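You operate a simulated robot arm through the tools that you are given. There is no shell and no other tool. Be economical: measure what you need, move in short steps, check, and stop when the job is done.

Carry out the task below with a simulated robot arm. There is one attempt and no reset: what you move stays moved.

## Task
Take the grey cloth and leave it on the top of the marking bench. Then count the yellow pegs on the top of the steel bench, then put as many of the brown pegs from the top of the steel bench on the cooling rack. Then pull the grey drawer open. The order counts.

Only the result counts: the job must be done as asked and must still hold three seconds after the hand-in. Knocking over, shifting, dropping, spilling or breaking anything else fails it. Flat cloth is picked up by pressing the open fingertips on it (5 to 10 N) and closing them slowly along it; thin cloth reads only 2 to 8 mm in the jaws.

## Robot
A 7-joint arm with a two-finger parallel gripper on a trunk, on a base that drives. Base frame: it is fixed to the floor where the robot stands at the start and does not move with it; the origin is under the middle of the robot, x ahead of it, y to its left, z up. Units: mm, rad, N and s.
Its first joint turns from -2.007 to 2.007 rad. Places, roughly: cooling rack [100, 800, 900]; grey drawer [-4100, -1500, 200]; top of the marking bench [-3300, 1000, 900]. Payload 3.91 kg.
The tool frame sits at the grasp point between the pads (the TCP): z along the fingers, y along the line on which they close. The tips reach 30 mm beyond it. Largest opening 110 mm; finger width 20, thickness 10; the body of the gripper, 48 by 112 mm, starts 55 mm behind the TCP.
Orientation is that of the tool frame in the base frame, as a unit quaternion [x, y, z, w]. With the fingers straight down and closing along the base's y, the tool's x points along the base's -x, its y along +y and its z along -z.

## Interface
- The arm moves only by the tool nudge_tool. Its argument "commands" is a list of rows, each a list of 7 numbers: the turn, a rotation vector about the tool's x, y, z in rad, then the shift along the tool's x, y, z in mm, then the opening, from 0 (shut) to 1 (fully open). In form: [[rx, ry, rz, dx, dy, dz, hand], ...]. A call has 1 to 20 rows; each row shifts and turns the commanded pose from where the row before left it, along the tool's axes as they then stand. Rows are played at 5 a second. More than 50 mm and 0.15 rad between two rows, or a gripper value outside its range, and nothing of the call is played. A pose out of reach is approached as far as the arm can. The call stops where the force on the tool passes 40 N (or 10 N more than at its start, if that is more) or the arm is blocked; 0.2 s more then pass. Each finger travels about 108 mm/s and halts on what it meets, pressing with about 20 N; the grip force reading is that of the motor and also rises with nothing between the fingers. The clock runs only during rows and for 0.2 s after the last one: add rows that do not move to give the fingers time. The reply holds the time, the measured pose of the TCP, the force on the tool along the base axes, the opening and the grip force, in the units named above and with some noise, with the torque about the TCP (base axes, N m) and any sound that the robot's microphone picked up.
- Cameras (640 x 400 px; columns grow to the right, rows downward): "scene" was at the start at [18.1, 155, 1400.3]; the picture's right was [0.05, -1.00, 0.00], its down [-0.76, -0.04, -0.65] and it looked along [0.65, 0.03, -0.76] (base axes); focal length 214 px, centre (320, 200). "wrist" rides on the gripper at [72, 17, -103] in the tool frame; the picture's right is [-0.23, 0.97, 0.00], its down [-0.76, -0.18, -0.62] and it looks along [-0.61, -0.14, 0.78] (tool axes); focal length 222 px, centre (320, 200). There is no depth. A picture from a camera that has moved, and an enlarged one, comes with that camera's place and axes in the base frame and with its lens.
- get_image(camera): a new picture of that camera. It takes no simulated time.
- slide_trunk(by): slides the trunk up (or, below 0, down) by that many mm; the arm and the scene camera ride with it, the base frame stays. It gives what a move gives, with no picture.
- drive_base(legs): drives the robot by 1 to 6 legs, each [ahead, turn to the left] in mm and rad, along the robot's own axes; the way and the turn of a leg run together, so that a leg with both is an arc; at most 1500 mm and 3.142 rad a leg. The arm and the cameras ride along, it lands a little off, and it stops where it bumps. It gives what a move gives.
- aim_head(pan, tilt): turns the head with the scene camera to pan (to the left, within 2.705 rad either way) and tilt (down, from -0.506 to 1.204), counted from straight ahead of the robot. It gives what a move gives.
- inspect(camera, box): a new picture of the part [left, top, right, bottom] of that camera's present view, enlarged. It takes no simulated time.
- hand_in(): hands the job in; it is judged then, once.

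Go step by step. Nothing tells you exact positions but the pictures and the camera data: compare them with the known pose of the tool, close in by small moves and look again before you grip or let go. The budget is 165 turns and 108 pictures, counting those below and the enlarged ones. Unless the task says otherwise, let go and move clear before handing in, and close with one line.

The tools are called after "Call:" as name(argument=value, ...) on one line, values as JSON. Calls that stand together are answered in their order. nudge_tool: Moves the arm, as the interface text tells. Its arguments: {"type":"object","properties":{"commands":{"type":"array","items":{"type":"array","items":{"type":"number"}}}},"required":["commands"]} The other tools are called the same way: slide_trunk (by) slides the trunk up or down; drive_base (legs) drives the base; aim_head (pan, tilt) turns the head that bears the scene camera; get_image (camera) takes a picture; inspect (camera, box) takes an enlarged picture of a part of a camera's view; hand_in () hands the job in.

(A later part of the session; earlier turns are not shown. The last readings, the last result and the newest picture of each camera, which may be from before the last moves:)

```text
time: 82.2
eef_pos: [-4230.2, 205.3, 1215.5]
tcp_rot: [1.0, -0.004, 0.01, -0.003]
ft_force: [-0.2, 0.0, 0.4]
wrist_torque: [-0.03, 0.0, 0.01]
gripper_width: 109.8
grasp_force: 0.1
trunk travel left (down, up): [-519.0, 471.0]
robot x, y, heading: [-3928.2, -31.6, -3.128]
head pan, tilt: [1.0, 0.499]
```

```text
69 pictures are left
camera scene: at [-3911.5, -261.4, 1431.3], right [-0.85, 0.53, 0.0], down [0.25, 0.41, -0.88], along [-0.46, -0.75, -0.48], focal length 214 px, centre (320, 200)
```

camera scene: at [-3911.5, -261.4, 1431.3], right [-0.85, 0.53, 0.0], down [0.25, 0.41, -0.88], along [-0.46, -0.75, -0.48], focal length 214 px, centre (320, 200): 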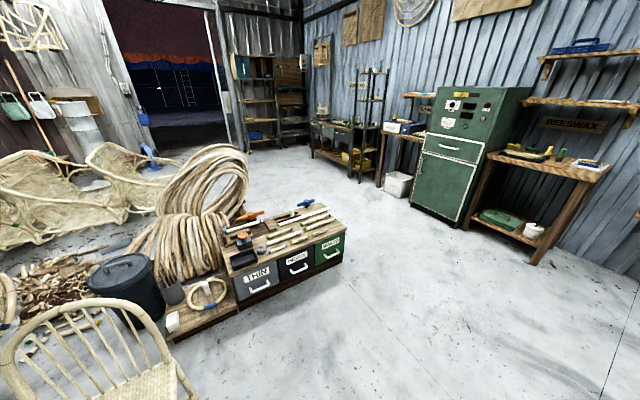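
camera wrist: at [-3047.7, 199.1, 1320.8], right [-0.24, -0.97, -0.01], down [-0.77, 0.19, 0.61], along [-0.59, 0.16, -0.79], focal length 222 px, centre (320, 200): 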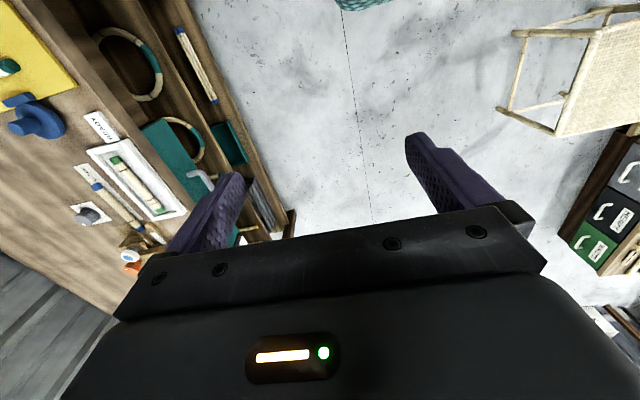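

Call:
aim_head(pan=-1.6, tilt=0.6)

Call:
inspect(camera="scene", box=[90, 155, 250, 255])

Call:
inspect(camera="scene", box=[260, 150, 450, 270])

Call:
get_image(camera="wrist")

```text
time: 84.5
eef_pos: [-4231.7, 203.1, 1215.8]
tcp_rot: [1.0, -0.004, 0.01, -0.002]
ft_force: [0.6, 0.3, 0.9]
wrist_torque: [0.0, 0.03, 0.02]
gripper_width: 110.2
grasp_force: 0.0
trunk travel left (down, up): [-519.0, 471.0]
robot x, y, heading: [-3923.3, -32.3, -3.126]
head pan, tilt: [-1.6, 0.6]
```

```text
4.00 times, centred on (170, 205) of scene
camera zoom: at [-3862.1, -95.8, 1422.3], right [1.0, -0.02, 0.0], down [-0.01, -0.56, -0.83], along [0.01, 0.82, -0.56], focal length 858 px, centre (920, 180)
```

zoom: 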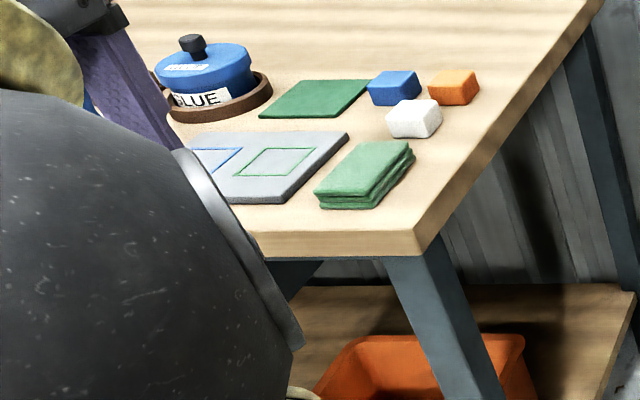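

```text
3.33 times, centred on (355, 210) of scene
camera zoom: at [-3862.1, -95.8, 1422.3], right [1.0, -0.02, 0.0], down [-0.01, -0.56, -0.83], along [0.01, 0.82, -0.56], focal length 715 px, centre (203, 167)
```

zoom: 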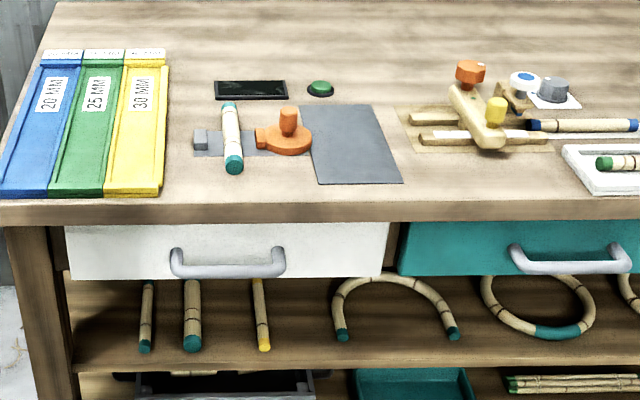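

```text
66 pictures are left
camera wrist: at [-4160.5, 186.0, 1320.8], right [-0.24, -0.97, -0.01], down [-0.77, 0.18, 0.61], along [-0.59, 0.15, -0.79], focal length 222 px, centre (320, 200)
```

wrist: 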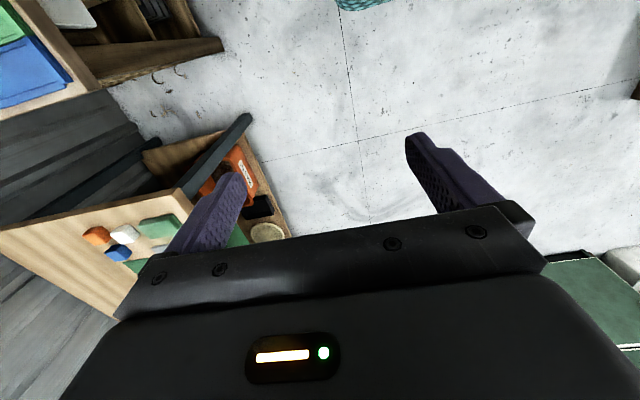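

Call:
aim_head(pan=0.7, tilt=0.35)

Call:
inspect(camera="scene", box=[200, 110, 420, 250])

Call:
inspect(camera="scene", box=[400, 110, 640, 260])

Call:
aim_head(pan=1.5, tilt=0.3)

Call:
inspect(camera="scene", box=[60, 100, 360, 290])

```text
time: 86.6
eef_pos: [-4230.0, 204.1, 1215.6]
tcp_rot: [1.0, -0.004, 0.01, -0.003]
ft_force: [-0.2, 0.4, 0.7]
wrist_torque: [0.0, -0.01, -0.02]
gripper_width: 110.1
grasp_force: 0.1
trunk travel left (down, up): [-519.0, 471.0]
robot x, y, heading: [-3919.5, -30.9, -3.13]
head pan, tilt: [0.7, 0.351]
```

```text
2.86 times, centred on (310, 180) of scene
camera zoom: at [-3933.8, -245.1, 1445.0], right [-0.65, 0.76, 0.0], down [0.26, 0.23, -0.94], along [-0.71, -0.61, -0.34], focal length 613 px, centre (349, 257)
```

zoom: 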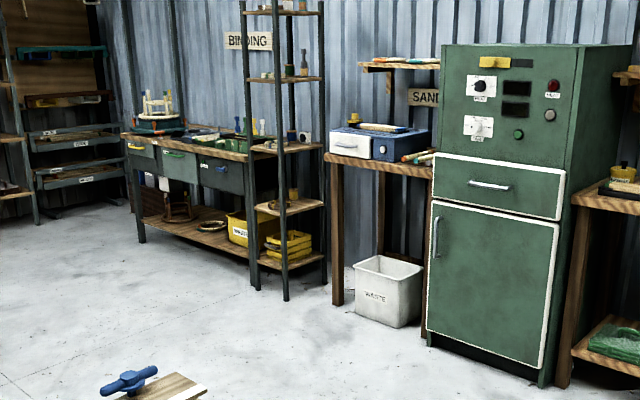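

```text
2.67 times, centred on (520, 185) of scene
camera zoom: at [-3933.8, -245.1, 1445.0], right [-0.65, 0.76, 0.0], down [0.26, 0.23, -0.94], along [-0.71, -0.61, -0.34], focal length 572 px, centre (-213, 240)
```

zoom: 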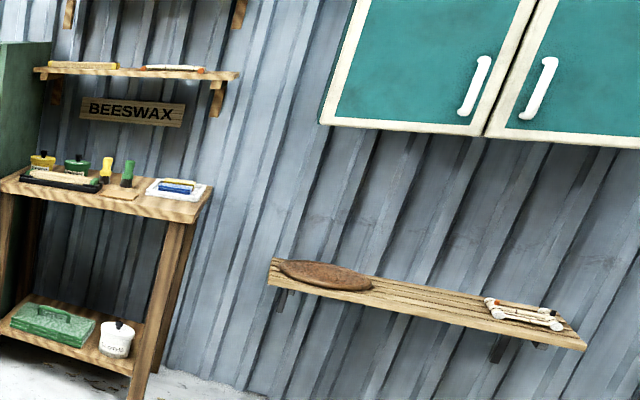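

```text
time: 87.8
eef_pos: [-4230.6, 203.4, 1215.3]
tcp_rot: [1.0, -0.005, 0.011, -0.002]
ft_force: [0.6, 0.0, -0.7]
wrist_torque: [0.06, 0.01, -0.01]
gripper_width: 110.0
grasp_force: 0.0
trunk travel left (down, up): [-519.0, 471.0]
robot x, y, heading: [-3925.7, -35.8, -3.131]
head pan, tilt: [1.499, 0.3]
```

```text
2.11 times, centred on (210, 195) of scene
camera zoom: at [-3868.8, -277.4, 1449.8], right [-1.0, 0.06, 0.0], down [0.02, 0.3, -0.96], along [-0.06, -0.95, -0.3], focal length 452 px, centre (552, 210)
```

zoom: 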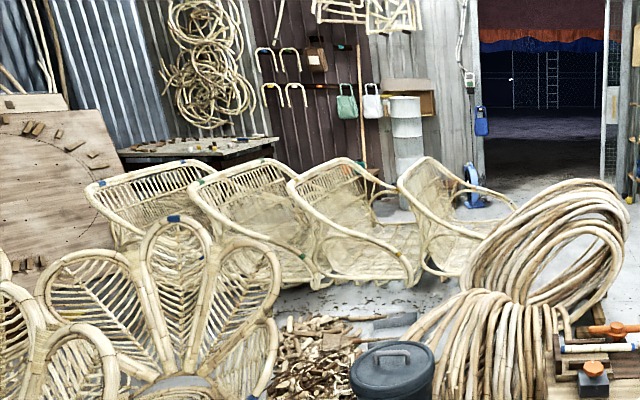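

The remaining candidate is the grey rectangle on the shelf beneath the oven. I drive back to inspect it closely.

Call:
drive_base(legs=[[0, 1.57], [0, 1.57], [1500, 0], [1500, 0], [600, 0]])

Call:
aim_head(pan=0.0, tilt=0.6)

Call:
get_image(camera="scene")

Call:
inspect(camera="scene", box=[240, 190, 440, 315])

```text
time: 112.9
eef_pos: [-2.0, -148.8, 1215.7]
tcp_rot: [-0.014, 1.0, -0.003, -0.011]
ft_force: [0.0, 1.2, -0.5]
wrist_torque: [-0.02, -0.02, -0.03]
gripper_width: 109.8
grasp_force: 0.1
trunk travel left (down, up): [-519.0, 471.0]
robot x, y, heading: [-318.2, 74.1, 0.051]
head pan, tilt: [1.499, 0.3]
```

```text
time: 114.5
eef_pos: [-2.7, -149.3, 1215.5]
tcp_rot: [-0.014, 1.0, -0.003, -0.009]
ft_force: [0.2, 0.5, 0.5]
wrist_torque: [0.01, 0.01, -0.02]
gripper_width: 110.0
grasp_force: 0.0
trunk travel left (down, up): [-519.0, 471.0]
robot x, y, heading: [-313.7, 74.1, 0.049]
head pan, tilt: [0.0, 0.6]
```

```text
62 pictures are left
camera scene: at [-295.1, 227.3, 1422.3], right [0.05, -1.0, 0.0], down [-0.56, -0.03, -0.83], along [0.82, 0.04, -0.56], focal length 214 px, centre (320, 200)
```

scene: 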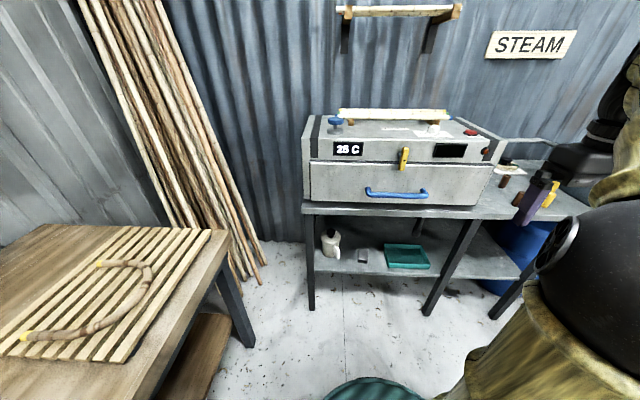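

```text
3.20 times, centred on (340, 252) of scene
camera zoom: at [-295.1, 227.3, 1422.3], right [0.05, -1.0, 0.0], down [-0.56, -0.03, -0.83], along [0.82, 0.04, -0.56], focal length 686 px, centre (256, 32)
```

zoom: 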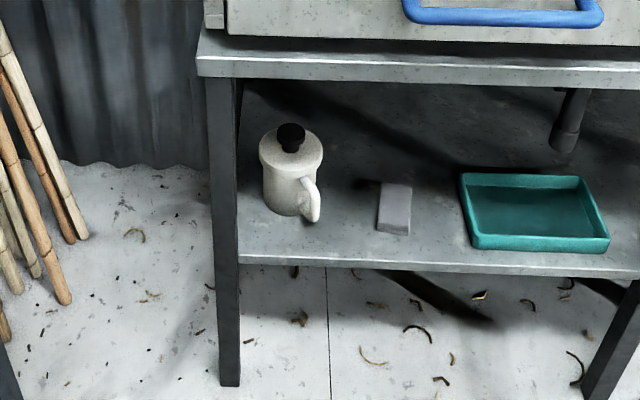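

That looks like a block rather than cloth. I look at the bending bench from here, and at the tying bench side.

Call:
aim_head(pan=1.9, tilt=0.6)

Call:
get_image(camera="scene")

Call:
aim_head(pan=-2.0, tilt=0.6)

Call:
get_image(camera="scene")

Call:
aim_head(pan=-1.2, tilt=0.5)

Call:
get_image(camera="scene")

```text
time: 116.3
eef_pos: [-3.4, -148.6, 1215.5]
tcp_rot: [-0.014, 1.0, -0.003, -0.01]
ft_force: [-0.2, 0.3, -0.8]
wrist_torque: [0.02, 0.01, 0.0]
gripper_width: 109.9
grasp_force: 0.1
trunk travel left (down, up): [-519.0, 471.0]
robot x, y, heading: [-315.8, 77.2, 0.045]
head pan, tilt: [1.901, 0.6]
```

```text
60 pictures are left
camera scene: at [-416.2, 304.8, 1422.3], right [0.93, 0.37, 0.0], down [0.21, -0.52, -0.83], along [-0.31, 0.77, -0.56], focal length 214 px, centre (320, 200)
```

scene: 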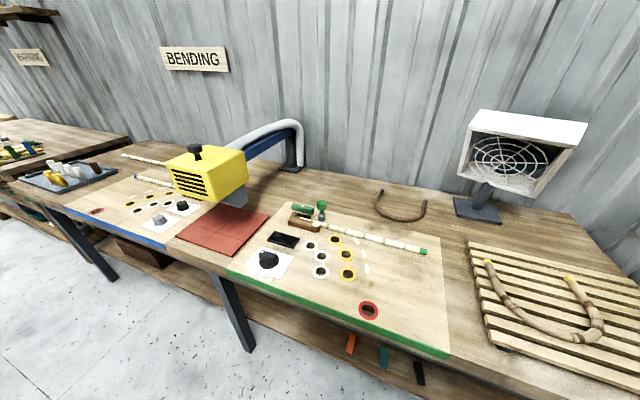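

```text
time: 119.5
eef_pos: [-3.5, -148.6, 1215.0]
tcp_rot: [-0.015, 1.0, -0.003, -0.01]
ft_force: [0.0, 0.0, -0.3]
wrist_torque: [0.01, 0.01, -0.03]
gripper_width: 109.8
grasp_force: 0.1
trunk travel left (down, up): [-519.0, 471.0]
robot x, y, heading: [-318.4, 78.3, 0.05]
head pan, tilt: [-2.0, 0.6]
```

```text
59 pictures are left
camera scene: at [-416.0, 140.6, 1422.3], right [-0.93, 0.37, 0.0], down [0.21, 0.53, -0.83], along [-0.3, -0.77, -0.56], focal length 214 px, centre (320, 200)
```

scene: 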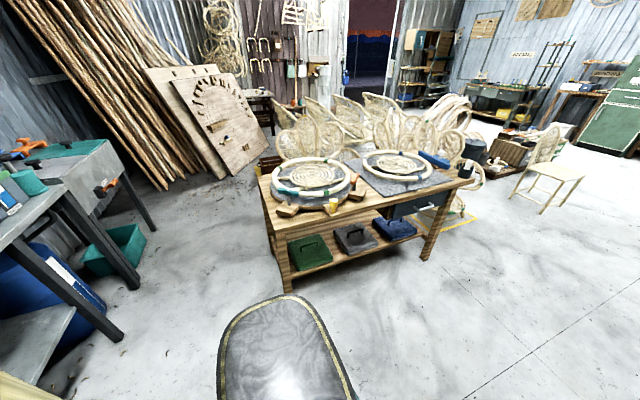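

```text
time: 120.7
eef_pos: [-3.8, -148.6, 1216.6]
tcp_rot: [-0.014, 1.0, -0.002, -0.01]
ft_force: [0.7, 0.7, -0.3]
wrist_torque: [0.02, 0.03, 0.0]
gripper_width: 109.9
grasp_force: 0.1
trunk travel left (down, up): [-519.0, 471.0]
robot x, y, heading: [-319.3, 73.5, 0.048]
head pan, tilt: [-1.201, 0.499]
```

```text
58 pictures are left
camera scene: at [-346.2, 139.6, 1431.3], right [-0.91, -0.41, 0.0], down [-0.2, 0.44, -0.88], along [0.36, -0.8, -0.48], focal length 214 px, centre (320, 200)
```

scene: 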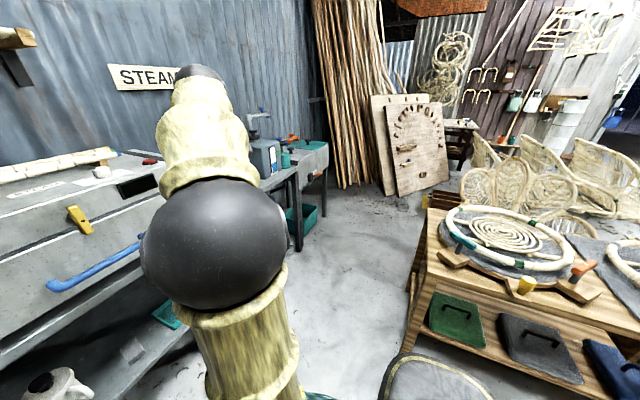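

I drive over beside the steel bench to see its top and lower shelf properly.

Call:
drive_base(legs=[[200, 0], [0, -1.6], [650, 0]])

Call:
aim_head(pan=1.3, tilt=0.6)

Call:
get_image(camera="scene")

Call:
aim_head(pan=0.4, tilt=0.6)

Call:
get_image(camera="scene")

Call:
aim_head(pan=-0.6, tilt=0.4)

Call:
get_image(camera="scene")

```text
time: 129.4
eef_pos: [-341.4, -859.9, 1215.9]
tcp_rot: [0.71, 0.704, 0.005, -0.009]
ft_force: [0.9, -0.6, 0.7]
wrist_torque: [0.02, -0.01, -0.02]
gripper_width: 110.1
grasp_force: 0.1
trunk travel left (down, up): [-519.0, 471.0]
robot x, y, heading: [-106.2, -556.5, -1.555]
head pan, tilt: [-1.201, 0.499]
```

```text
time: 131.6
eef_pos: [-342.2, -860.3, 1215.3]
tcp_rot: [0.71, 0.704, 0.005, -0.009]
ft_force: [1.6, -1.2, -0.1]
wrist_torque: [0.02, -0.03, 0.01]
gripper_width: 109.9
grasp_force: 0.0
trunk travel left (down, up): [-519.0, 471.0]
robot x, y, heading: [-107.4, -550.0, -1.555]
head pan, tilt: [1.3, 0.6]
```

```text
57 pictures are left
camera scene: at [131.4, -516.2, 1422.3], right [-0.25, -0.97, 0.0], down [-0.55, 0.14, -0.83], along [0.8, -0.21, -0.56], focal length 214 px, centre (320, 200)
```

scene: 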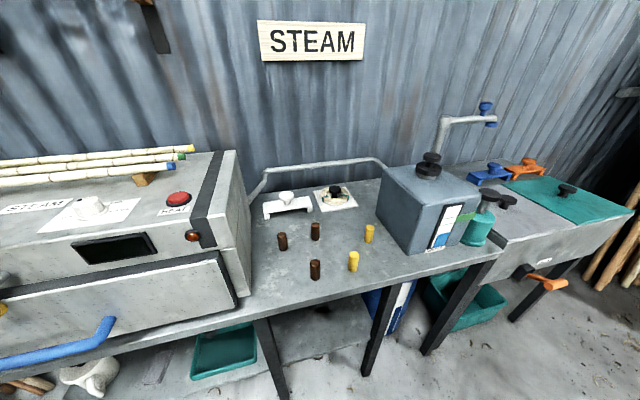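

```text
time: 132.8
eef_pos: [-342.3, -860.8, 1215.6]
tcp_rot: [0.71, 0.704, 0.005, -0.008]
ft_force: [0.0, -0.6, 0.3]
wrist_torque: [0.01, -0.02, 0.03]
gripper_width: 110.1
grasp_force: 0.1
trunk travel left (down, up): [-519.0, 471.0]
robot x, y, heading: [-108.4, -557.7, -1.553]
head pan, tilt: [0.4, 0.6]
```

```text
56 pictures are left
camera scene: at [81.7, -574.8, 1422.3], right [-0.91, -0.41, 0.0], down [-0.23, 0.52, -0.82], along [0.33, -0.75, -0.57], focal length 214 px, centre (320, 200)
```

scene: 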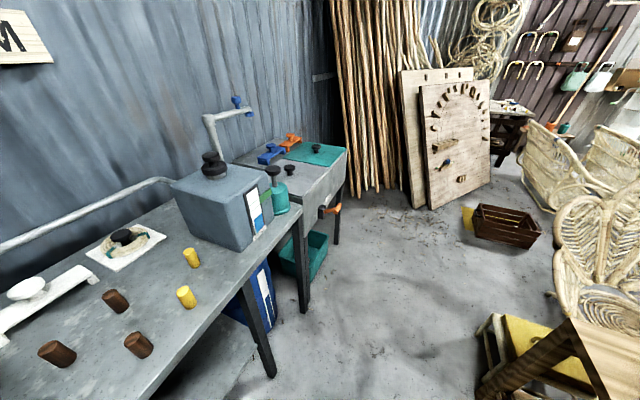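

```text
time: 134.1
eef_pos: [-341.1, -859.7, 1215.1]
tcp_rot: [0.71, 0.704, 0.005, -0.009]
ft_force: [0.5, 0.5, 0.3]
wrist_torque: [-0.02, -0.05, -0.02]
gripper_width: 110.0
grasp_force: 0.0
trunk travel left (down, up): [-519.0, 471.0]
robot x, y, heading: [-105.8, -557.0, -1.555]
head pan, tilt: [-0.6, 0.4]
```

```text
55 pictures are left
camera scene: at [-5.1, -571.4, 1440.5], right [-0.83, 0.55, 0.0], down [0.21, 0.33, -0.92], along [-0.51, -0.77, -0.39], focal length 214 px, centre (320, 200)
```

scene: 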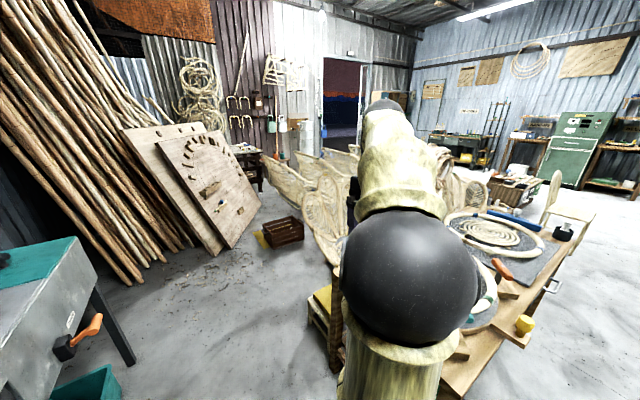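

Three brown and two yellow pegs are visible. I inspect the grey rectangle again from this side and the area behind the grey box.

Call:
aim_head(pan=1.9, tilt=0.7)

Call:
inspect(camera="scene", box=[200, 180, 440, 380])

Call:
aim_head(pan=0.7, tilt=0.5)

Call:
inspect(camera="scene", box=[100, 110, 420, 310])

```text
time: 136.4
eef_pos: [-340.4, -859.6, 1214.6]
tcp_rot: [0.71, 0.704, 0.005, -0.008]
ft_force: [-0.7, 0.1, -0.5]
wrist_torque: [-0.02, 0.04, 0.03]
gripper_width: 109.6
grasp_force: 0.0
trunk travel left (down, up): [-519.0, 471.0]
robot x, y, heading: [-108.4, -554.9, -1.555]
head pan, tilt: [1.901, 0.7]
```

```text
2.00 times, centred on (320, 280) of scene
camera zoom: at [125.7, -465.2, 1413.6], right [0.34, -0.94, 0.0], down [-0.61, -0.22, -0.77], along [0.72, 0.26, -0.64], focal length 429 px, centre (320, 40)
```

zoom: 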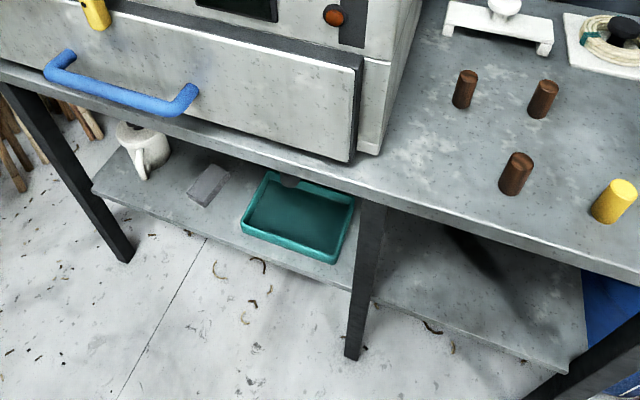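

```text
time: 137.8
eef_pos: [-339.7, -860.0, 1216.2]
tcp_rot: [0.71, 0.704, 0.005, -0.008]
ft_force: [0.0, -0.1, 1.3]
wrist_torque: [0.0, 0.0, -0.01]
gripper_width: 110.2
grasp_force: 0.0
trunk travel left (down, up): [-519.0, 471.0]
robot x, y, heading: [-104.1, -551.3, -1.554]
head pan, tilt: [0.7, 0.499]
```

```text
2.00 times, centred on (260, 210) of scene
camera zoom: at [105.7, -562.6, 1431.3], right [-0.75, -0.66, 0.0], down [-0.31, 0.36, -0.88], along [0.58, -0.66, -0.48], focal length 429 px, centre (440, 180)
```

zoom: 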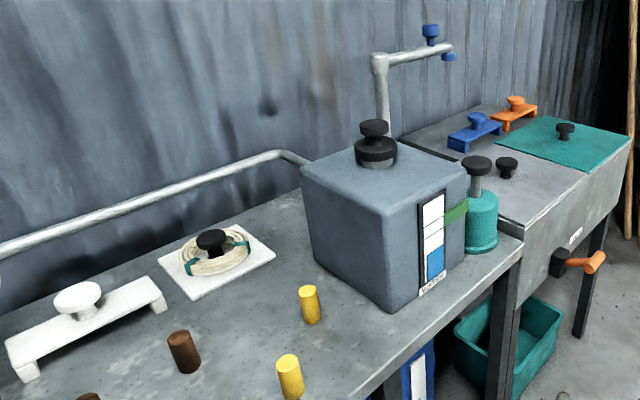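

Call:
aim_head(pan=-0.3, tilt=0.3)

Call:
inspect(camera="scene", box=[280, 90, 480, 215])

Call:
aim_head(pan=-1.1, tilt=0.3)

Call:
get_image(camera="scene")

```text
time: 139.0
eef_pos: [-341.4, -859.6, 1216.5]
tcp_rot: [0.71, 0.704, 0.005, -0.009]
ft_force: [-0.4, 0.6, -0.3]
wrist_torque: [-0.01, 0.0, -0.01]
gripper_width: 110.0
grasp_force: 0.1
trunk travel left (down, up): [-519.0, 471.0]
robot x, y, heading: [-106.9, -552.9, -1.555]
head pan, tilt: [-0.3, 0.3]
```

```text
3.20 times, centred on (380, 152) of scene
camera zoom: at [19.8, -583.7, 1449.7], right [-0.96, 0.28, 0.0], down [0.08, 0.28, -0.96], along [-0.27, -0.92, -0.3], focal length 686 px, centre (128, 352)
```

zoom: 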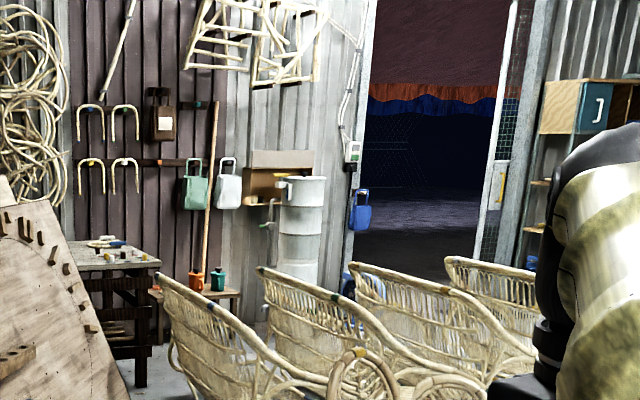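

```text
time: 140.2
eef_pos: [-342.0, -860.2, 1215.9]
tcp_rot: [0.71, 0.704, 0.005, -0.009]
ft_force: [-1.0, -0.2, 0.2]
wrist_torque: [-0.02, 0.02, 0.0]
gripper_width: 109.8
grasp_force: 0.1
trunk travel left (down, up): [-519.0, 471.0]
robot x, y, heading: [-103.9, -555.6, -1.551]
head pan, tilt: [-1.1, 0.3]
```

```text
51 pictures are left
camera scene: at [-36.6, -537.9, 1449.8], right [-0.47, 0.88, 0.0], down [0.26, 0.14, -0.96], along [-0.84, -0.45, -0.3], focal length 214 px, centre (320, 200)
```

scene: 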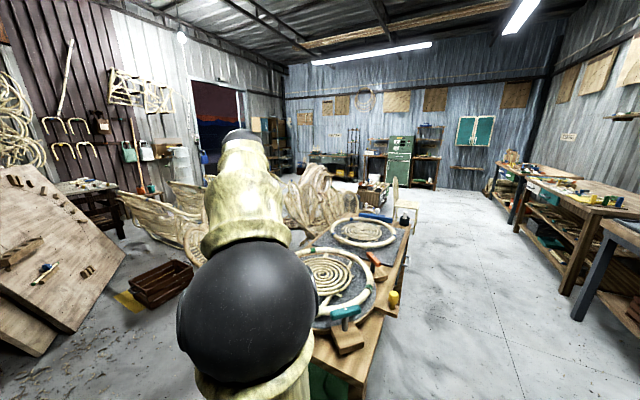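

I go back in front of the oven, lower the trunk and look at the grey rectangle from close up.

Call:
drive_base(legs=[[-560, 0], [0, 1.55]])

Call:
slide_trunk(by=-400)

Call:
aim_head(pan=-0.1, tilt=0.6)

Call:
get_image(camera="scene")

Call:
inspect(camera="scene", box=[240, 180, 400, 280])

```text
time: 147.2
eef_pos: [184.6, -232.0, 1217.0]
tcp_rot: [0.014, 1.0, -0.002, -0.01]
ft_force: [-0.5, 0.3, 0.1]
wrist_torque: [0.0, 0.0, 0.0]
gripper_width: 110.1
grasp_force: 0.0
trunk travel left (down, up): [-519.0, 471.0]
robot x, y, heading: [-113.6, 10.4, 0.002]
head pan, tilt: [-1.1, 0.3]
```

```text
time: 151.0
eef_pos: [185.2, -232.9, 816.0]
tcp_rot: [0.013, 1.0, -0.003, -0.01]
ft_force: [-0.3, -0.5, 0.3]
wrist_torque: [-0.01, -0.01, 0.01]
gripper_width: 110.0
grasp_force: 0.0
trunk travel left (down, up): [-119.0, 871.0]
robot x, y, heading: [-116.7, 10.4, -0.0]
head pan, tilt: [-1.1, 0.3]
```

```text
time: 152.3
eef_pos: [185.4, -230.5, 815.7]
tcp_rot: [0.014, 1.0, -0.002, -0.01]
ft_force: [-0.3, 0.2, 0.2]
wrist_torque: [0.01, 0.0, 0.03]
gripper_width: 110.2
grasp_force: 0.1
trunk travel left (down, up): [-119.0, 871.0]
robot x, y, heading: [-114.3, 8.3, 0.001]
head pan, tilt: [-0.099, 0.6]
```

```text
50 pictures are left
camera scene: at [-87.0, 152.1, 1022.3], right [-0.1, -0.99, 0.0], down [-0.56, 0.06, -0.83], along [0.82, -0.08, -0.56], focal length 214 px, centre (320, 200)
```

scene: 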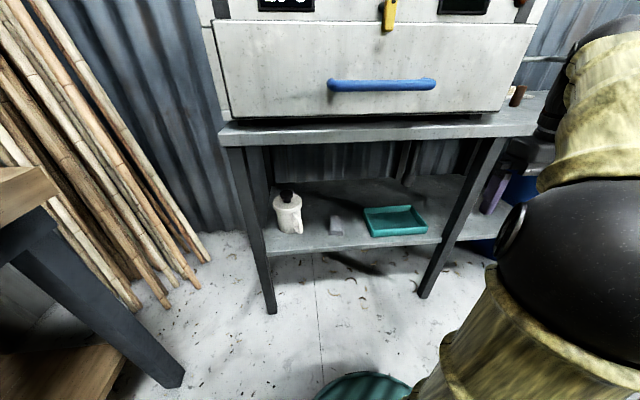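

```text
4.00 times, centred on (320, 230) of scene
camera zoom: at [-87.0, 152.1, 1022.3], right [-0.1, -0.99, 0.0], down [-0.56, 0.06, -0.83], along [0.82, -0.08, -0.56], focal length 858 px, centre (320, 80)
```

zoom: 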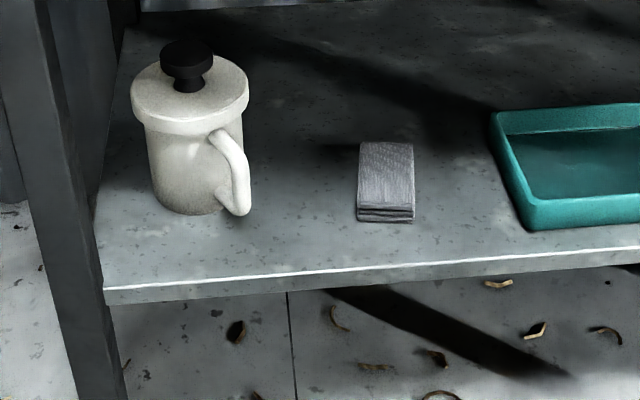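

It is indeed a folded grey cloth, about 58 x 106 mm, on the lower shelf near (597, 18, 420). I drive up, lower the trunk and bring the tool over, tilted forward.

Call:
drive_base(legs=[[90, 0]])

Call:
slide_trunk(by=-110)

Call:
nudge_tool(commands=[[0, 0, 0, 0, 40, 0, 1], [0, 0, 0, 0, 40, 0, 1], [0, 0, 0, 0, 40, 0, 1], [0, 0, 0, 0, 40, 0, 1], [0, 0, 0, 0, 40, 0, 1], [0, 0, 0, 0, 48, 0, 1], [0, -0.13, 0, 0, 0, 0, 1], [0, -0.13, 0, 0, 0, 0, 1], [0, -0.13, 0, 0, 0, 0, 1], [0, -0.13, 0, 0, 0, 0, 1], [0, -0.13, 0, 0, 0, 0, 1], [0, -0.13, 0, 0, 0, 0, 1]])

Call:
get_image(camera="wrist")

```text
time: 153.4
eef_pos: [276.2, -229.7, 815.9]
tcp_rot: [0.013, 1.0, -0.002, -0.01]
ft_force: [-0.2, 0.2, 1.2]
wrist_torque: [0.02, -0.02, 0.01]
gripper_width: 110.0
grasp_force: 0.0
trunk travel left (down, up): [-119.0, 871.0]
robot x, y, heading: [-24.7, 10.4, 0.001]
head pan, tilt: [-0.099, 0.6]
```

```text
time: 154.8
eef_pos: [277.1, -229.4, 705.4]
tcp_rot: [0.013, 1.0, -0.003, -0.01]
ft_force: [0.2, -0.3, 0.1]
wrist_torque: [-0.05, 0.02, 0.0]
gripper_width: 109.8
grasp_force: 0.0
trunk travel left (down, up): [-9.0, 981.0]
robot x, y, heading: [-26.1, 9.4, 0.003]
head pan, tilt: [-0.099, 0.6]
```

```text
time: 157.6
eef_pos: [415.5, 14.0, 621.3]
tcp_rot: [0.019, 0.952, -0.009, 0.306]
ft_force: [-0.7, 0.3, 0.5]
wrist_torque: [-0.03, 0.0, 0.03]
gripper_width: 110.1
grasp_force: 0.1
out of reach, approached as far as the arm can: row 8, 9, 10, 11, 12
trunk travel left (down, up): [-9.0, 981.0]
robot x, y, heading: [-28.4, 9.8, -0.005]
head pan, tilt: [-0.099, 0.6]
stopped in row 12: the arm was blocked; the commanded pose is now the measured one
```

```text
48 pictures are left
camera wrist: at [297.3, 37.2, 662.3], right [0.23, 0.97, 0.13], down [0.25, -0.18, 0.95], along [0.94, -0.18, -0.28], focal length 222 px, centre (320, 200)
```

wrist: 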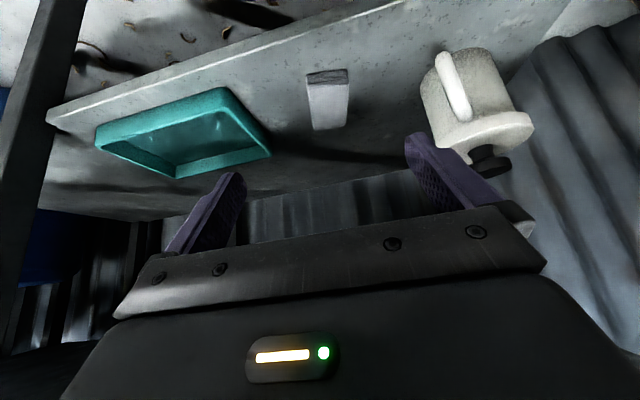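

The cloth is seen at about (595, 13), turned about -8°. I approach along the tool axis.

Call:
nudge_tool(commands=[[0, 0, 0.1, -5, 0, 40, 1], [0, 0, 0, -6, 0, 40, 1], [0, 0, 0, -6, 0, 40, 1], [0, 0, 0, -6, 0, 40, 1], [0, 0, 0, 0, 0, 0, 1]])

Call:
get_image(camera="wrist")

```text
time: 158.8
eef_pos: [526.6, 7.6, 506.7]
tcp_rot: [0.066, 0.948, 0.007, 0.31]
ft_force: [-0.3, -0.1, 0.2]
wrist_torque: [-0.04, -0.02, 0.01]
gripper_width: 109.6
grasp_force: 0.0
trunk travel left (down, up): [-9.0, 981.0]
robot x, y, heading: [-27.5, 11.7, 0.003]
head pan, tilt: [-0.099, 0.6]
```

```text
47 pictures are left
camera wrist: at [410.0, 37.7, 548.6], right [0.3, 0.94, 0.19], down [0.22, -0.26, 0.94], along [0.93, -0.24, -0.28], focal length 222 px, centre (320, 200)
```

wrist: 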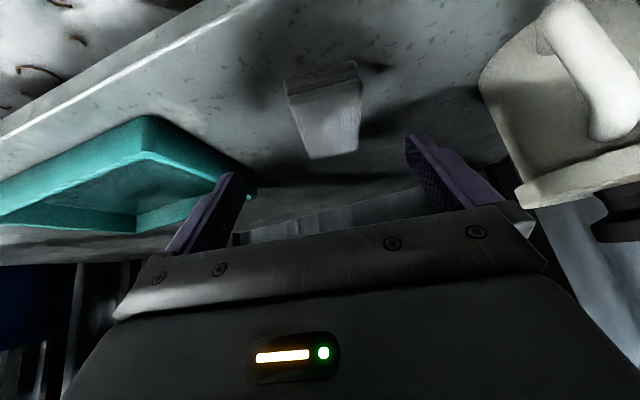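

Call:
nudge_tool(commands=[[0, 0, 0, -3, 5, 30, 1], [0, 0, 0, -2, 5, 30, 1], [0, 0, 0, -2, 0, 18, 1], [0, 0, 0, 0, 0, 0, 1]])

Call:
get_image(camera="wrist")

```text
time: 159.8
eef_pos: [578.2, 16.0, 448.5]
tcp_rot: [0.066, 0.948, 0.007, 0.31]
ft_force: [0.3, 0.6, -0.3]
wrist_torque: [0.02, -0.03, -0.03]
gripper_width: 109.9
grasp_force: 0.1
trunk travel left (down, up): [-9.0, 981.0]
robot x, y, heading: [-23.2, 10.9, -0.0]
head pan, tilt: [-0.099, 0.6]
```

```text
46 pictures are left
camera wrist: at [462.4, 44.7, 490.8], right [0.3, 0.94, 0.19], down [0.22, -0.26, 0.94], along [0.93, -0.24, -0.28], focal length 222 px, centre (320, 200)
```

wrist: 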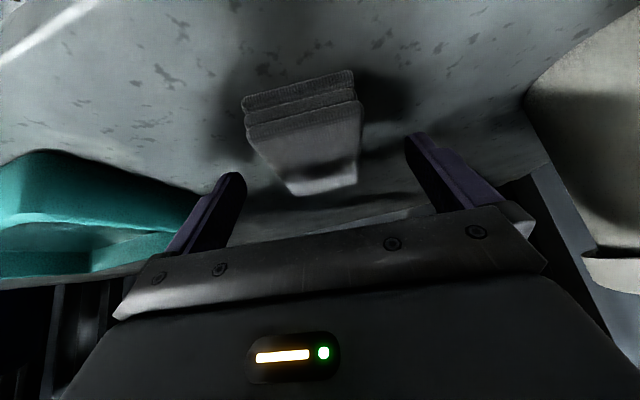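

Call:
nudge_tool(commands=[[0, 0, 0, 1, 0, 8, 1], [0, 0, 0, 2.4, 0, 3.2, 1], [0, 0, 0, 2.4, 0, 3.2, 1], [0, 0, 0, 0, 0, 0, 1]])

Call:
get_image(camera="wrist")

```text
time: 160.8
eef_pos: [582.6, 16.5, 433.7]
tcp_rot: [0.065, 0.948, 0.007, 0.31]
ft_force: [0.3, -0.7, 0.2]
wrist_torque: [-0.01, 0.01, -0.04]
gripper_width: 110.2
grasp_force: 0.0
trunk travel left (down, up): [-9.0, 981.0]
robot x, y, heading: [-25.4, 12.2, -0.002]
head pan, tilt: [-0.099, 0.6]
```

```text
45 pictures are left
camera wrist: at [465.0, 45.3, 475.4], right [0.3, 0.94, 0.19], down [0.22, -0.26, 0.94], along [0.93, -0.24, -0.28], focal length 222 px, centre (320, 200)
```

wrist: 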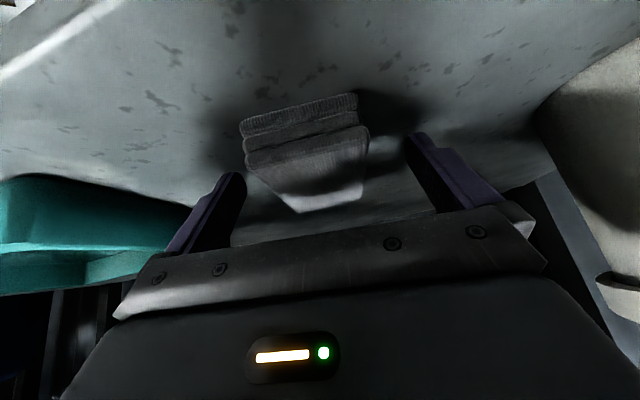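

Call:
nudge_tool(commands=[[0, 0, 0, 1.2, 0, 1.6, 1], [0, 0, 0, 1.2, 0, 1.6, 1], [0, 0, 0, 0, 0, 0, 1]])

```text
time: 161.6
eef_pos: [581.3, 16.8, 432.9]
tcp_rot: [0.066, 0.947, 0.006, 0.314]
ft_force: [-3.1, -0.3, 23.0]
wrist_torque: [-1.39, 0.06, -0.22]
gripper_width: 109.7
grasp_force: 0.0
trunk travel left (down, up): [-9.0, 981.0]
robot x, y, heading: [-24.8, 13.9, 0.003]
head pan, tilt: [-0.099, 0.6]
```

Call:
nudge_tool(commands=[[0.067, 0, 0, -2.4, 0, -3.2, 1], [0, 0, 0, 0.6, 0, 0.8, 0.9], [0, 0, 0, 0, 0, 0, 0.8], [0, 0, 0, 0, 0, 0, 0.7], [0, 0, 0, 0, 0, 0, 0.6], [0, 0, 0, 0, 0, 0, 0.5], [0, 0, 0, 0, 0, 0, 0.4], [0, 0, 0, 0, 0, 0, 0.3], [0, 0, 0, 0, 0, 0, 0.2], [0, 0, 0, 0, 0, 0, 0.2], [0, 0, 0, 0, 0, 0, 0.2]])

Call:
get_image(camera="wrist")

```text
time: 164.0
eef_pos: [580.1, 16.0, 432.0]
tcp_rot: [0.077, 0.948, -0.026, 0.308]
ft_force: [0.5, 0.4, 0.6]
wrist_torque: [0.02, 0.0, -0.04]
gripper_width: 59.2
grasp_force: 19.9
trunk travel left (down, up): [-9.0, 981.0]
robot x, y, heading: [-26.6, 12.0, 0.004]
head pan, tilt: [-0.099, 0.6]
```

```text
44 pictures are left
camera wrist: at [465.7, 51.8, 473.4], right [0.34, 0.93, 0.13], down [0.22, -0.21, 0.95], along [0.92, -0.29, -0.28], focal length 222 px, centre (320, 200)
```

wrist: 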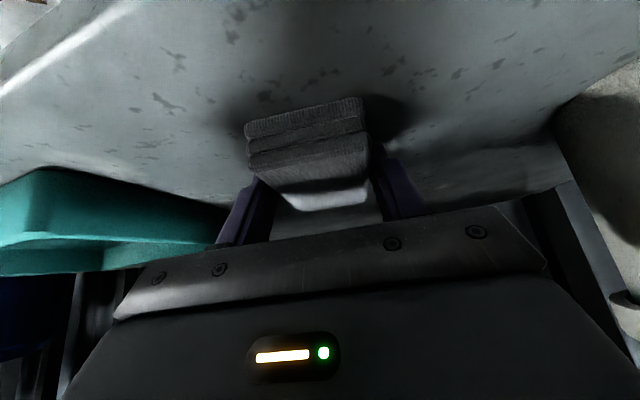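

The folded cloth is held at 59 mm. I lift a little and check.

Call:
nudge_tool(commands=[[0, 0, 0, -9, 0, -12, 0.2], [0, 0, 0, -9, 0, -12, 0.2], [0, 0, 0, -3, 0, -25, 0.2], [0, 0, 0, 0, 0, -30, 0.2], [0, 0, 0, 0, 0, 0, 0.2]])

Call:
get_image(camera="wrist")

```text
time: 165.2
eef_pos: [552.7, 22.8, 506.9]
tcp_rot: [0.076, 0.948, -0.024, 0.308]
ft_force: [-0.1, 0.0, -1.5]
wrist_torque: [0.01, -0.01, 0.04]
gripper_width: 58.9
grasp_force: 19.6
trunk travel left (down, up): [-9.0, 981.0]
robot x, y, heading: [-27.2, 8.6, -0.001]
head pan, tilt: [-0.099, 0.6]
```

```text
43 pictures are left
camera wrist: at [437.2, 57.7, 548.5], right [0.34, 0.93, 0.13], down [0.22, -0.21, 0.95], along [0.92, -0.29, -0.28], focal length 222 px, centre (320, 200)
```

wrist: 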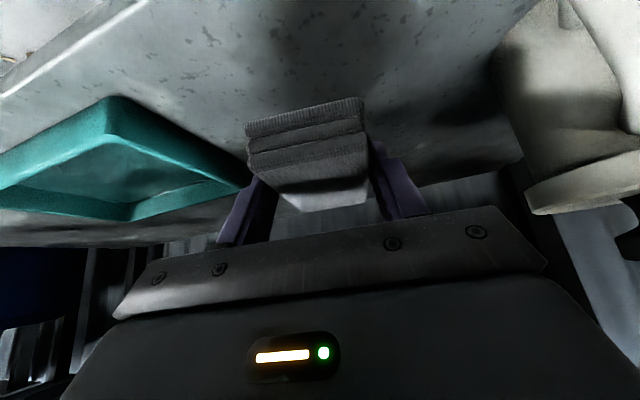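

Call:
nudge_tool(commands=[[0, 0, 0, 0, 0, -40, 0.2], [0, 0, 0, 0, 0, -40, 0.2], [0, 0, 0, 0, 0, -40, 0.2], [0, 0, 0, 0, 0, -20, 0.2], [0, 0, 0, 0, 0, 0, 0.2]])

Call:
drive_base(legs=[[-300, 0]])

Call:
slide_trunk(by=400)

Call:
slide_trunk(by=110)

```text
time: 166.4
eef_pos: [471.2, 36.4, 620.2]
tcp_rot: [0.076, 0.948, -0.024, 0.308]
ft_force: [-0.8, -0.1, -1.1]
wrist_torque: [-0.01, -0.01, 0.0]
gripper_width: 59.3
grasp_force: 20.0
trunk travel left (down, up): [-9.0, 981.0]
robot x, y, heading: [-25.4, 10.5, -0.0]
head pan, tilt: [-0.099, 0.6]
```

```text
time: 168.5
eef_pos: [170.6, 36.0, 621.2]
tcp_rot: [0.076, 0.948, -0.024, 0.307]
ft_force: [-0.2, 0.5, -0.2]
wrist_torque: [0.04, 0.04, -0.01]
gripper_width: 59.3
grasp_force: 20.3
trunk travel left (down, up): [-9.0, 981.0]
robot x, y, heading: [-324.0, 12.8, -0.004]
head pan, tilt: [-0.099, 0.6]
```

```text
time: 172.3
eef_pos: [170.3, 37.0, 1021.1]
tcp_rot: [0.076, 0.948, -0.025, 0.309]
ft_force: [-0.1, 0.2, 0.3]
wrist_torque: [0.04, -0.02, -0.03]
gripper_width: 59.4
grasp_force: 20.0
trunk travel left (down, up): [-409.0, 581.0]
robot x, y, heading: [-326.2, 8.4, 0.003]
head pan, tilt: [-0.099, 0.6]
```

```text
time: 173.7
eef_pos: [169.4, 36.6, 1130.5]
tcp_rot: [0.077, 0.948, -0.024, 0.308]
ft_force: [-0.7, 0.6, 0.5]
wrist_torque: [-0.03, 0.0, -0.01]
gripper_width: 59.2
grasp_force: 19.8
trunk travel left (down, up): [-519.0, 471.0]
robot x, y, heading: [-327.9, 6.1, -0.002]
head pan, tilt: [-0.099, 0.6]
```

The cloth is held securely. I drive to the marking bench and face it.

Call:
drive_base(legs=[[0, -1.57], [0, -1.57], [1400, 0], [1375, 0], [0, -1.57]])

Call:
aim_head(pan=-0.1, tilt=0.7)

Call:
get_image(camera="scene")

```text
time: 198.6
eef_pos: [-3131.5, 454.3, 1131.1]
tcp_rot: [-0.616, 0.725, 0.199, 0.236]
ft_force: [-0.4, -0.4, -0.5]
wrist_torque: [-0.03, 0.02, 0.0]
gripper_width: 59.3
grasp_force: 20.4
trunk travel left (down, up): [-519.0, 471.0]
robot x, y, heading: [-3109.1, -43.1, 1.573]
head pan, tilt: [-0.099, 0.6]
```

```text
time: 199.3
eef_pos: [-3131.0, 453.9, 1132.1]
tcp_rot: [-0.616, 0.725, 0.2, 0.235]
ft_force: [0.5, 0.6, -1.2]
wrist_torque: [0.04, -0.02, 0.03]
gripper_width: 59.3
grasp_force: 20.3
trunk travel left (down, up): [-519.0, 471.0]
robot x, y, heading: [-3105.8, -44.1, 1.565]
head pan, tilt: [-0.099, 0.7]
```

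```text
42 pictures are left
camera scene: at [-3250.7, -20.2, 1413.7], right [0.99, -0.1, 0.0], down [-0.07, -0.64, -0.77], along [0.08, 0.76, -0.64], focal length 214 px, centre (320, 200)
```

scene: 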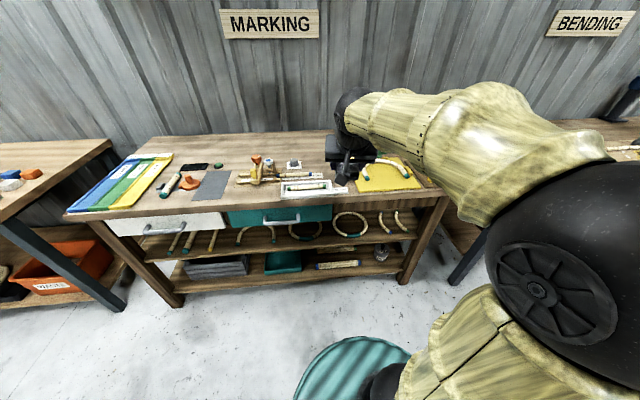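

Call:
drive_base(legs=[[150, 0]])

Call:
get_image(camera="wrist")

Call:
inspect(camera="scene", box=[240, 120, 480, 270])

```text
time: 200.7
eef_pos: [-3131.3, 607.0, 1130.6]
tcp_rot: [-0.616, 0.724, 0.2, 0.236]
ft_force: [0.6, 1.1, -1.1]
wrist_torque: [0.0, 0.02, 0.01]
gripper_width: 59.4
grasp_force: 20.0
trunk travel left (down, up): [-519.0, 471.0]
robot x, y, heading: [-3110.2, 106.8, 1.567]
head pan, tilt: [-0.099, 0.7]
```

```text
41 pictures are left
camera wrist: at [-3168.4, 491.5, 1172.1], right [-0.93, 0.34, 0.13], down [0.21, 0.22, 0.95], along [0.29, 0.92, -0.28], focal length 222 px, centre (320, 200)
```

wrist: 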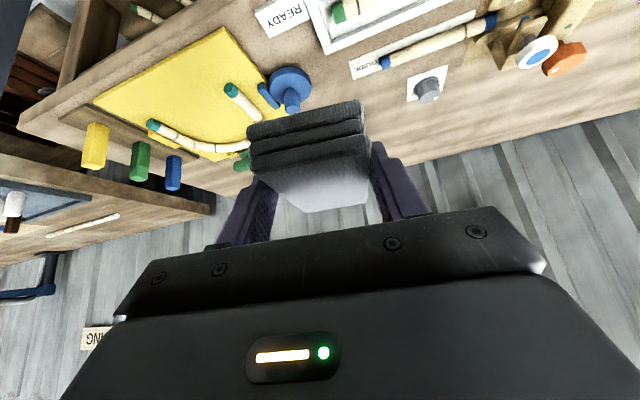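

```text
2.67 times, centred on (360, 195) of scene
camera zoom: at [-3250.5, 133.8, 1413.6], right [0.99, -0.1, 0.0], down [-0.06, -0.64, -0.76], along [0.08, 0.76, -0.64], focal length 572 px, centre (213, 213)
```

zoom: 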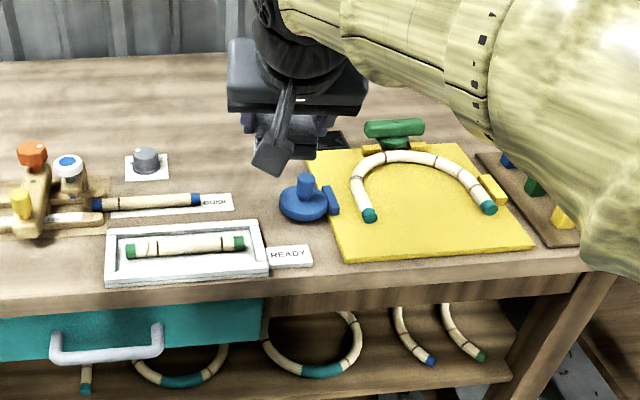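

I move the cloth forward over the free spot near (-3135, 865) on the marking bench.

Call:
nudge_tool(commands=[[0, 0, 0, -34.4, 6.9, 24.9, 0.2], [0, 0, 0, -34.4, 6.9, 24.9, 0.2], [0, 0, 0, -34.4, 6.9, 24.9, 0.2], [0, 0, 0, -34.4, 6.9, 24.9, 0.2], [0, 0, 0, -34.4, 6.9, 24.9, 0.2], [0, 0, 0, -34.4, 6.9, 24.9, 0.2], [0, 0, 0, 0, 0, 0, 0.2]])

Call:
get_image(camera="wrist")

```text
time: 202.3
eef_pos: [-3132.7, 865.7, 1131.4]
tcp_rot: [-0.617, 0.724, 0.2, 0.234]
ft_force: [0.6, -0.1, -0.7]
wrist_torque: [0.02, 0.0, -0.01]
gripper_width: 59.3
grasp_force: 20.1
trunk travel left (down, up): [-519.0, 471.0]
robot x, y, heading: [-3109.3, 109.3, 1.571]
head pan, tilt: [-0.099, 0.7]
```

```text
39 pictures are left
camera wrist: at [-3167.9, 750.4, 1173.4], right [-0.93, 0.34, 0.13], down [0.21, 0.22, 0.95], along [0.29, 0.92, -0.28], focal length 222 px, centre (320, 200)
```

wrist: 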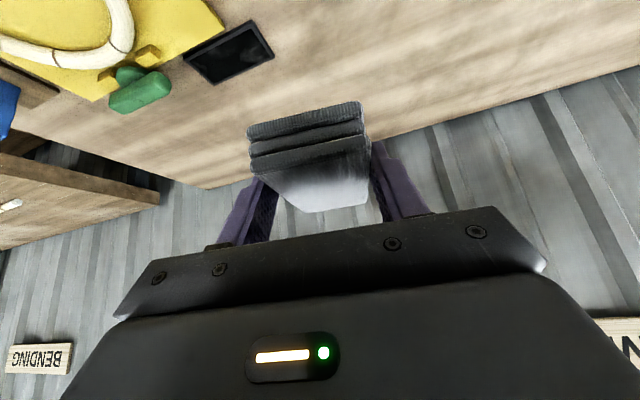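

Clear bench below. I lower the cloth.

Call:
nudge_tool(commands=[[0, 0, 0, 23.5, 0, 32.4, 0.2], [0, 0, 0, 23.5, 0, 32.4, 0.2], [0, 0, 0, 23.5, 0, 32.4, 0.2], [0, 0, 0, 17.6, 0, 24.3, 0.2], [0, 0, 0, 0, 0, 0, 0.2]])

Call:
get_image(camera="wrist")

```text
time: 203.5
eef_pos: [-3130.5, 865.3, 981.6]
tcp_rot: [-0.616, 0.724, 0.2, 0.236]
ft_force: [-0.2, 0.8, -0.5]
wrist_torque: [-0.01, -0.03, 0.01]
gripper_width: 59.4
grasp_force: 20.4
trunk travel left (down, up): [-519.0, 471.0]
robot x, y, heading: [-3106.5, 108.3, 1.57]
head pan, tilt: [-0.099, 0.7]
```

```text
38 pictures are left
camera wrist: at [-3167.1, 750.3, 1022.0], right [-0.93, 0.34, 0.13], down [0.22, 0.22, 0.95], along [0.29, 0.92, -0.28], focal length 222 px, centre (320, 200)
```

wrist: 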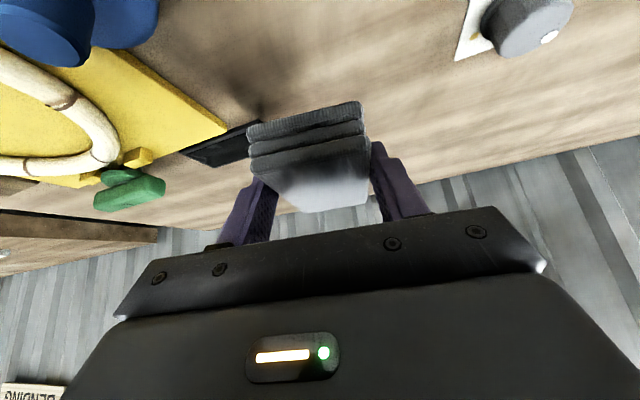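

Call:
nudge_tool(commands=[[0, 0, 0, 11.8, 0, 16.2, 0.2], [0, 0, 0, 8.8, 0, 12.1, 0.2], [0, 0, 0, 0, 0, 0, 0.2]])

Call:
nudge_tool(commands=[[0, 0, 0, 2.4, 0, 3.2, 0.2], [0, 0, 0, 2.4, 0, 3.2, 0.2], [0, 0, 0, 0, 0, 0, 0.2]])

```text
time: 204.3
eef_pos: [-3131.4, 865.6, 945.1]
tcp_rot: [-0.616, 0.724, 0.2, 0.236]
ft_force: [-0.2, -0.1, -0.7]
wrist_torque: [-0.01, 0.0, 0.0]
gripper_width: 59.4
grasp_force: 19.6
trunk travel left (down, up): [-519.0, 471.0]
robot x, y, heading: [-3106.5, 110.2, 1.57]
head pan, tilt: [-0.099, 0.7]
```

```text
time: 205.1
eef_pos: [-3131.5, 864.4, 937.8]
tcp_rot: [-0.616, 0.724, 0.2, 0.235]
ft_force: [0.4, 0.3, -0.9]
wrist_torque: [-0.04, 0.04, -0.03]
gripper_width: 59.3
grasp_force: 19.7
trunk travel left (down, up): [-519.0, 471.0]
robot x, y, heading: [-3108.6, 110.8, 1.574]
head pan, tilt: [-0.099, 0.7]
```

Call:
nudge_tool(commands=[[0, 0, 0, 2.4, 0, 3.2, 0.2], [0, 0, 0, 1.8, 0, 2.4, 0.2], [0, 0, 0, 0, 0, 0, 0.2]])

Call:
get_image(camera="wrist")

```text
time: 205.9
eef_pos: [-3132.1, 863.4, 930.4]
tcp_rot: [-0.616, 0.724, 0.2, 0.235]
ft_force: [-0.6, -0.5, -1.0]
wrist_torque: [0.0, -0.01, -0.03]
gripper_width: 59.5
grasp_force: 20.5
trunk travel left (down, up): [-519.0, 471.0]
robot x, y, heading: [-3107.1, 110.8, 1.57]
head pan, tilt: [-0.099, 0.7]
```

```text
37 pictures are left
camera wrist: at [-3168.5, 748.7, 971.9], right [-0.93, 0.34, 0.13], down [0.21, 0.22, 0.95], along [0.29, 0.92, -0.28], focal length 222 px, centre (320, 200)
```

wrist: 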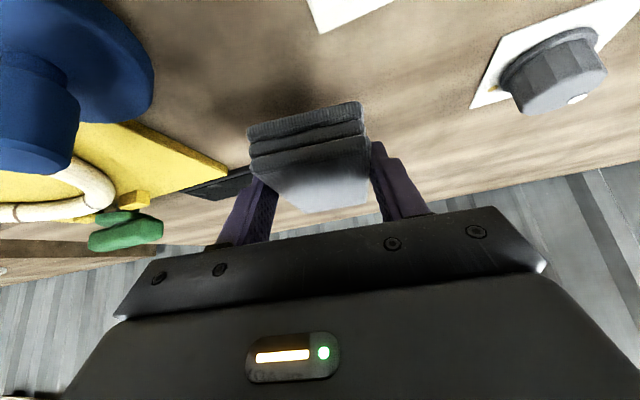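

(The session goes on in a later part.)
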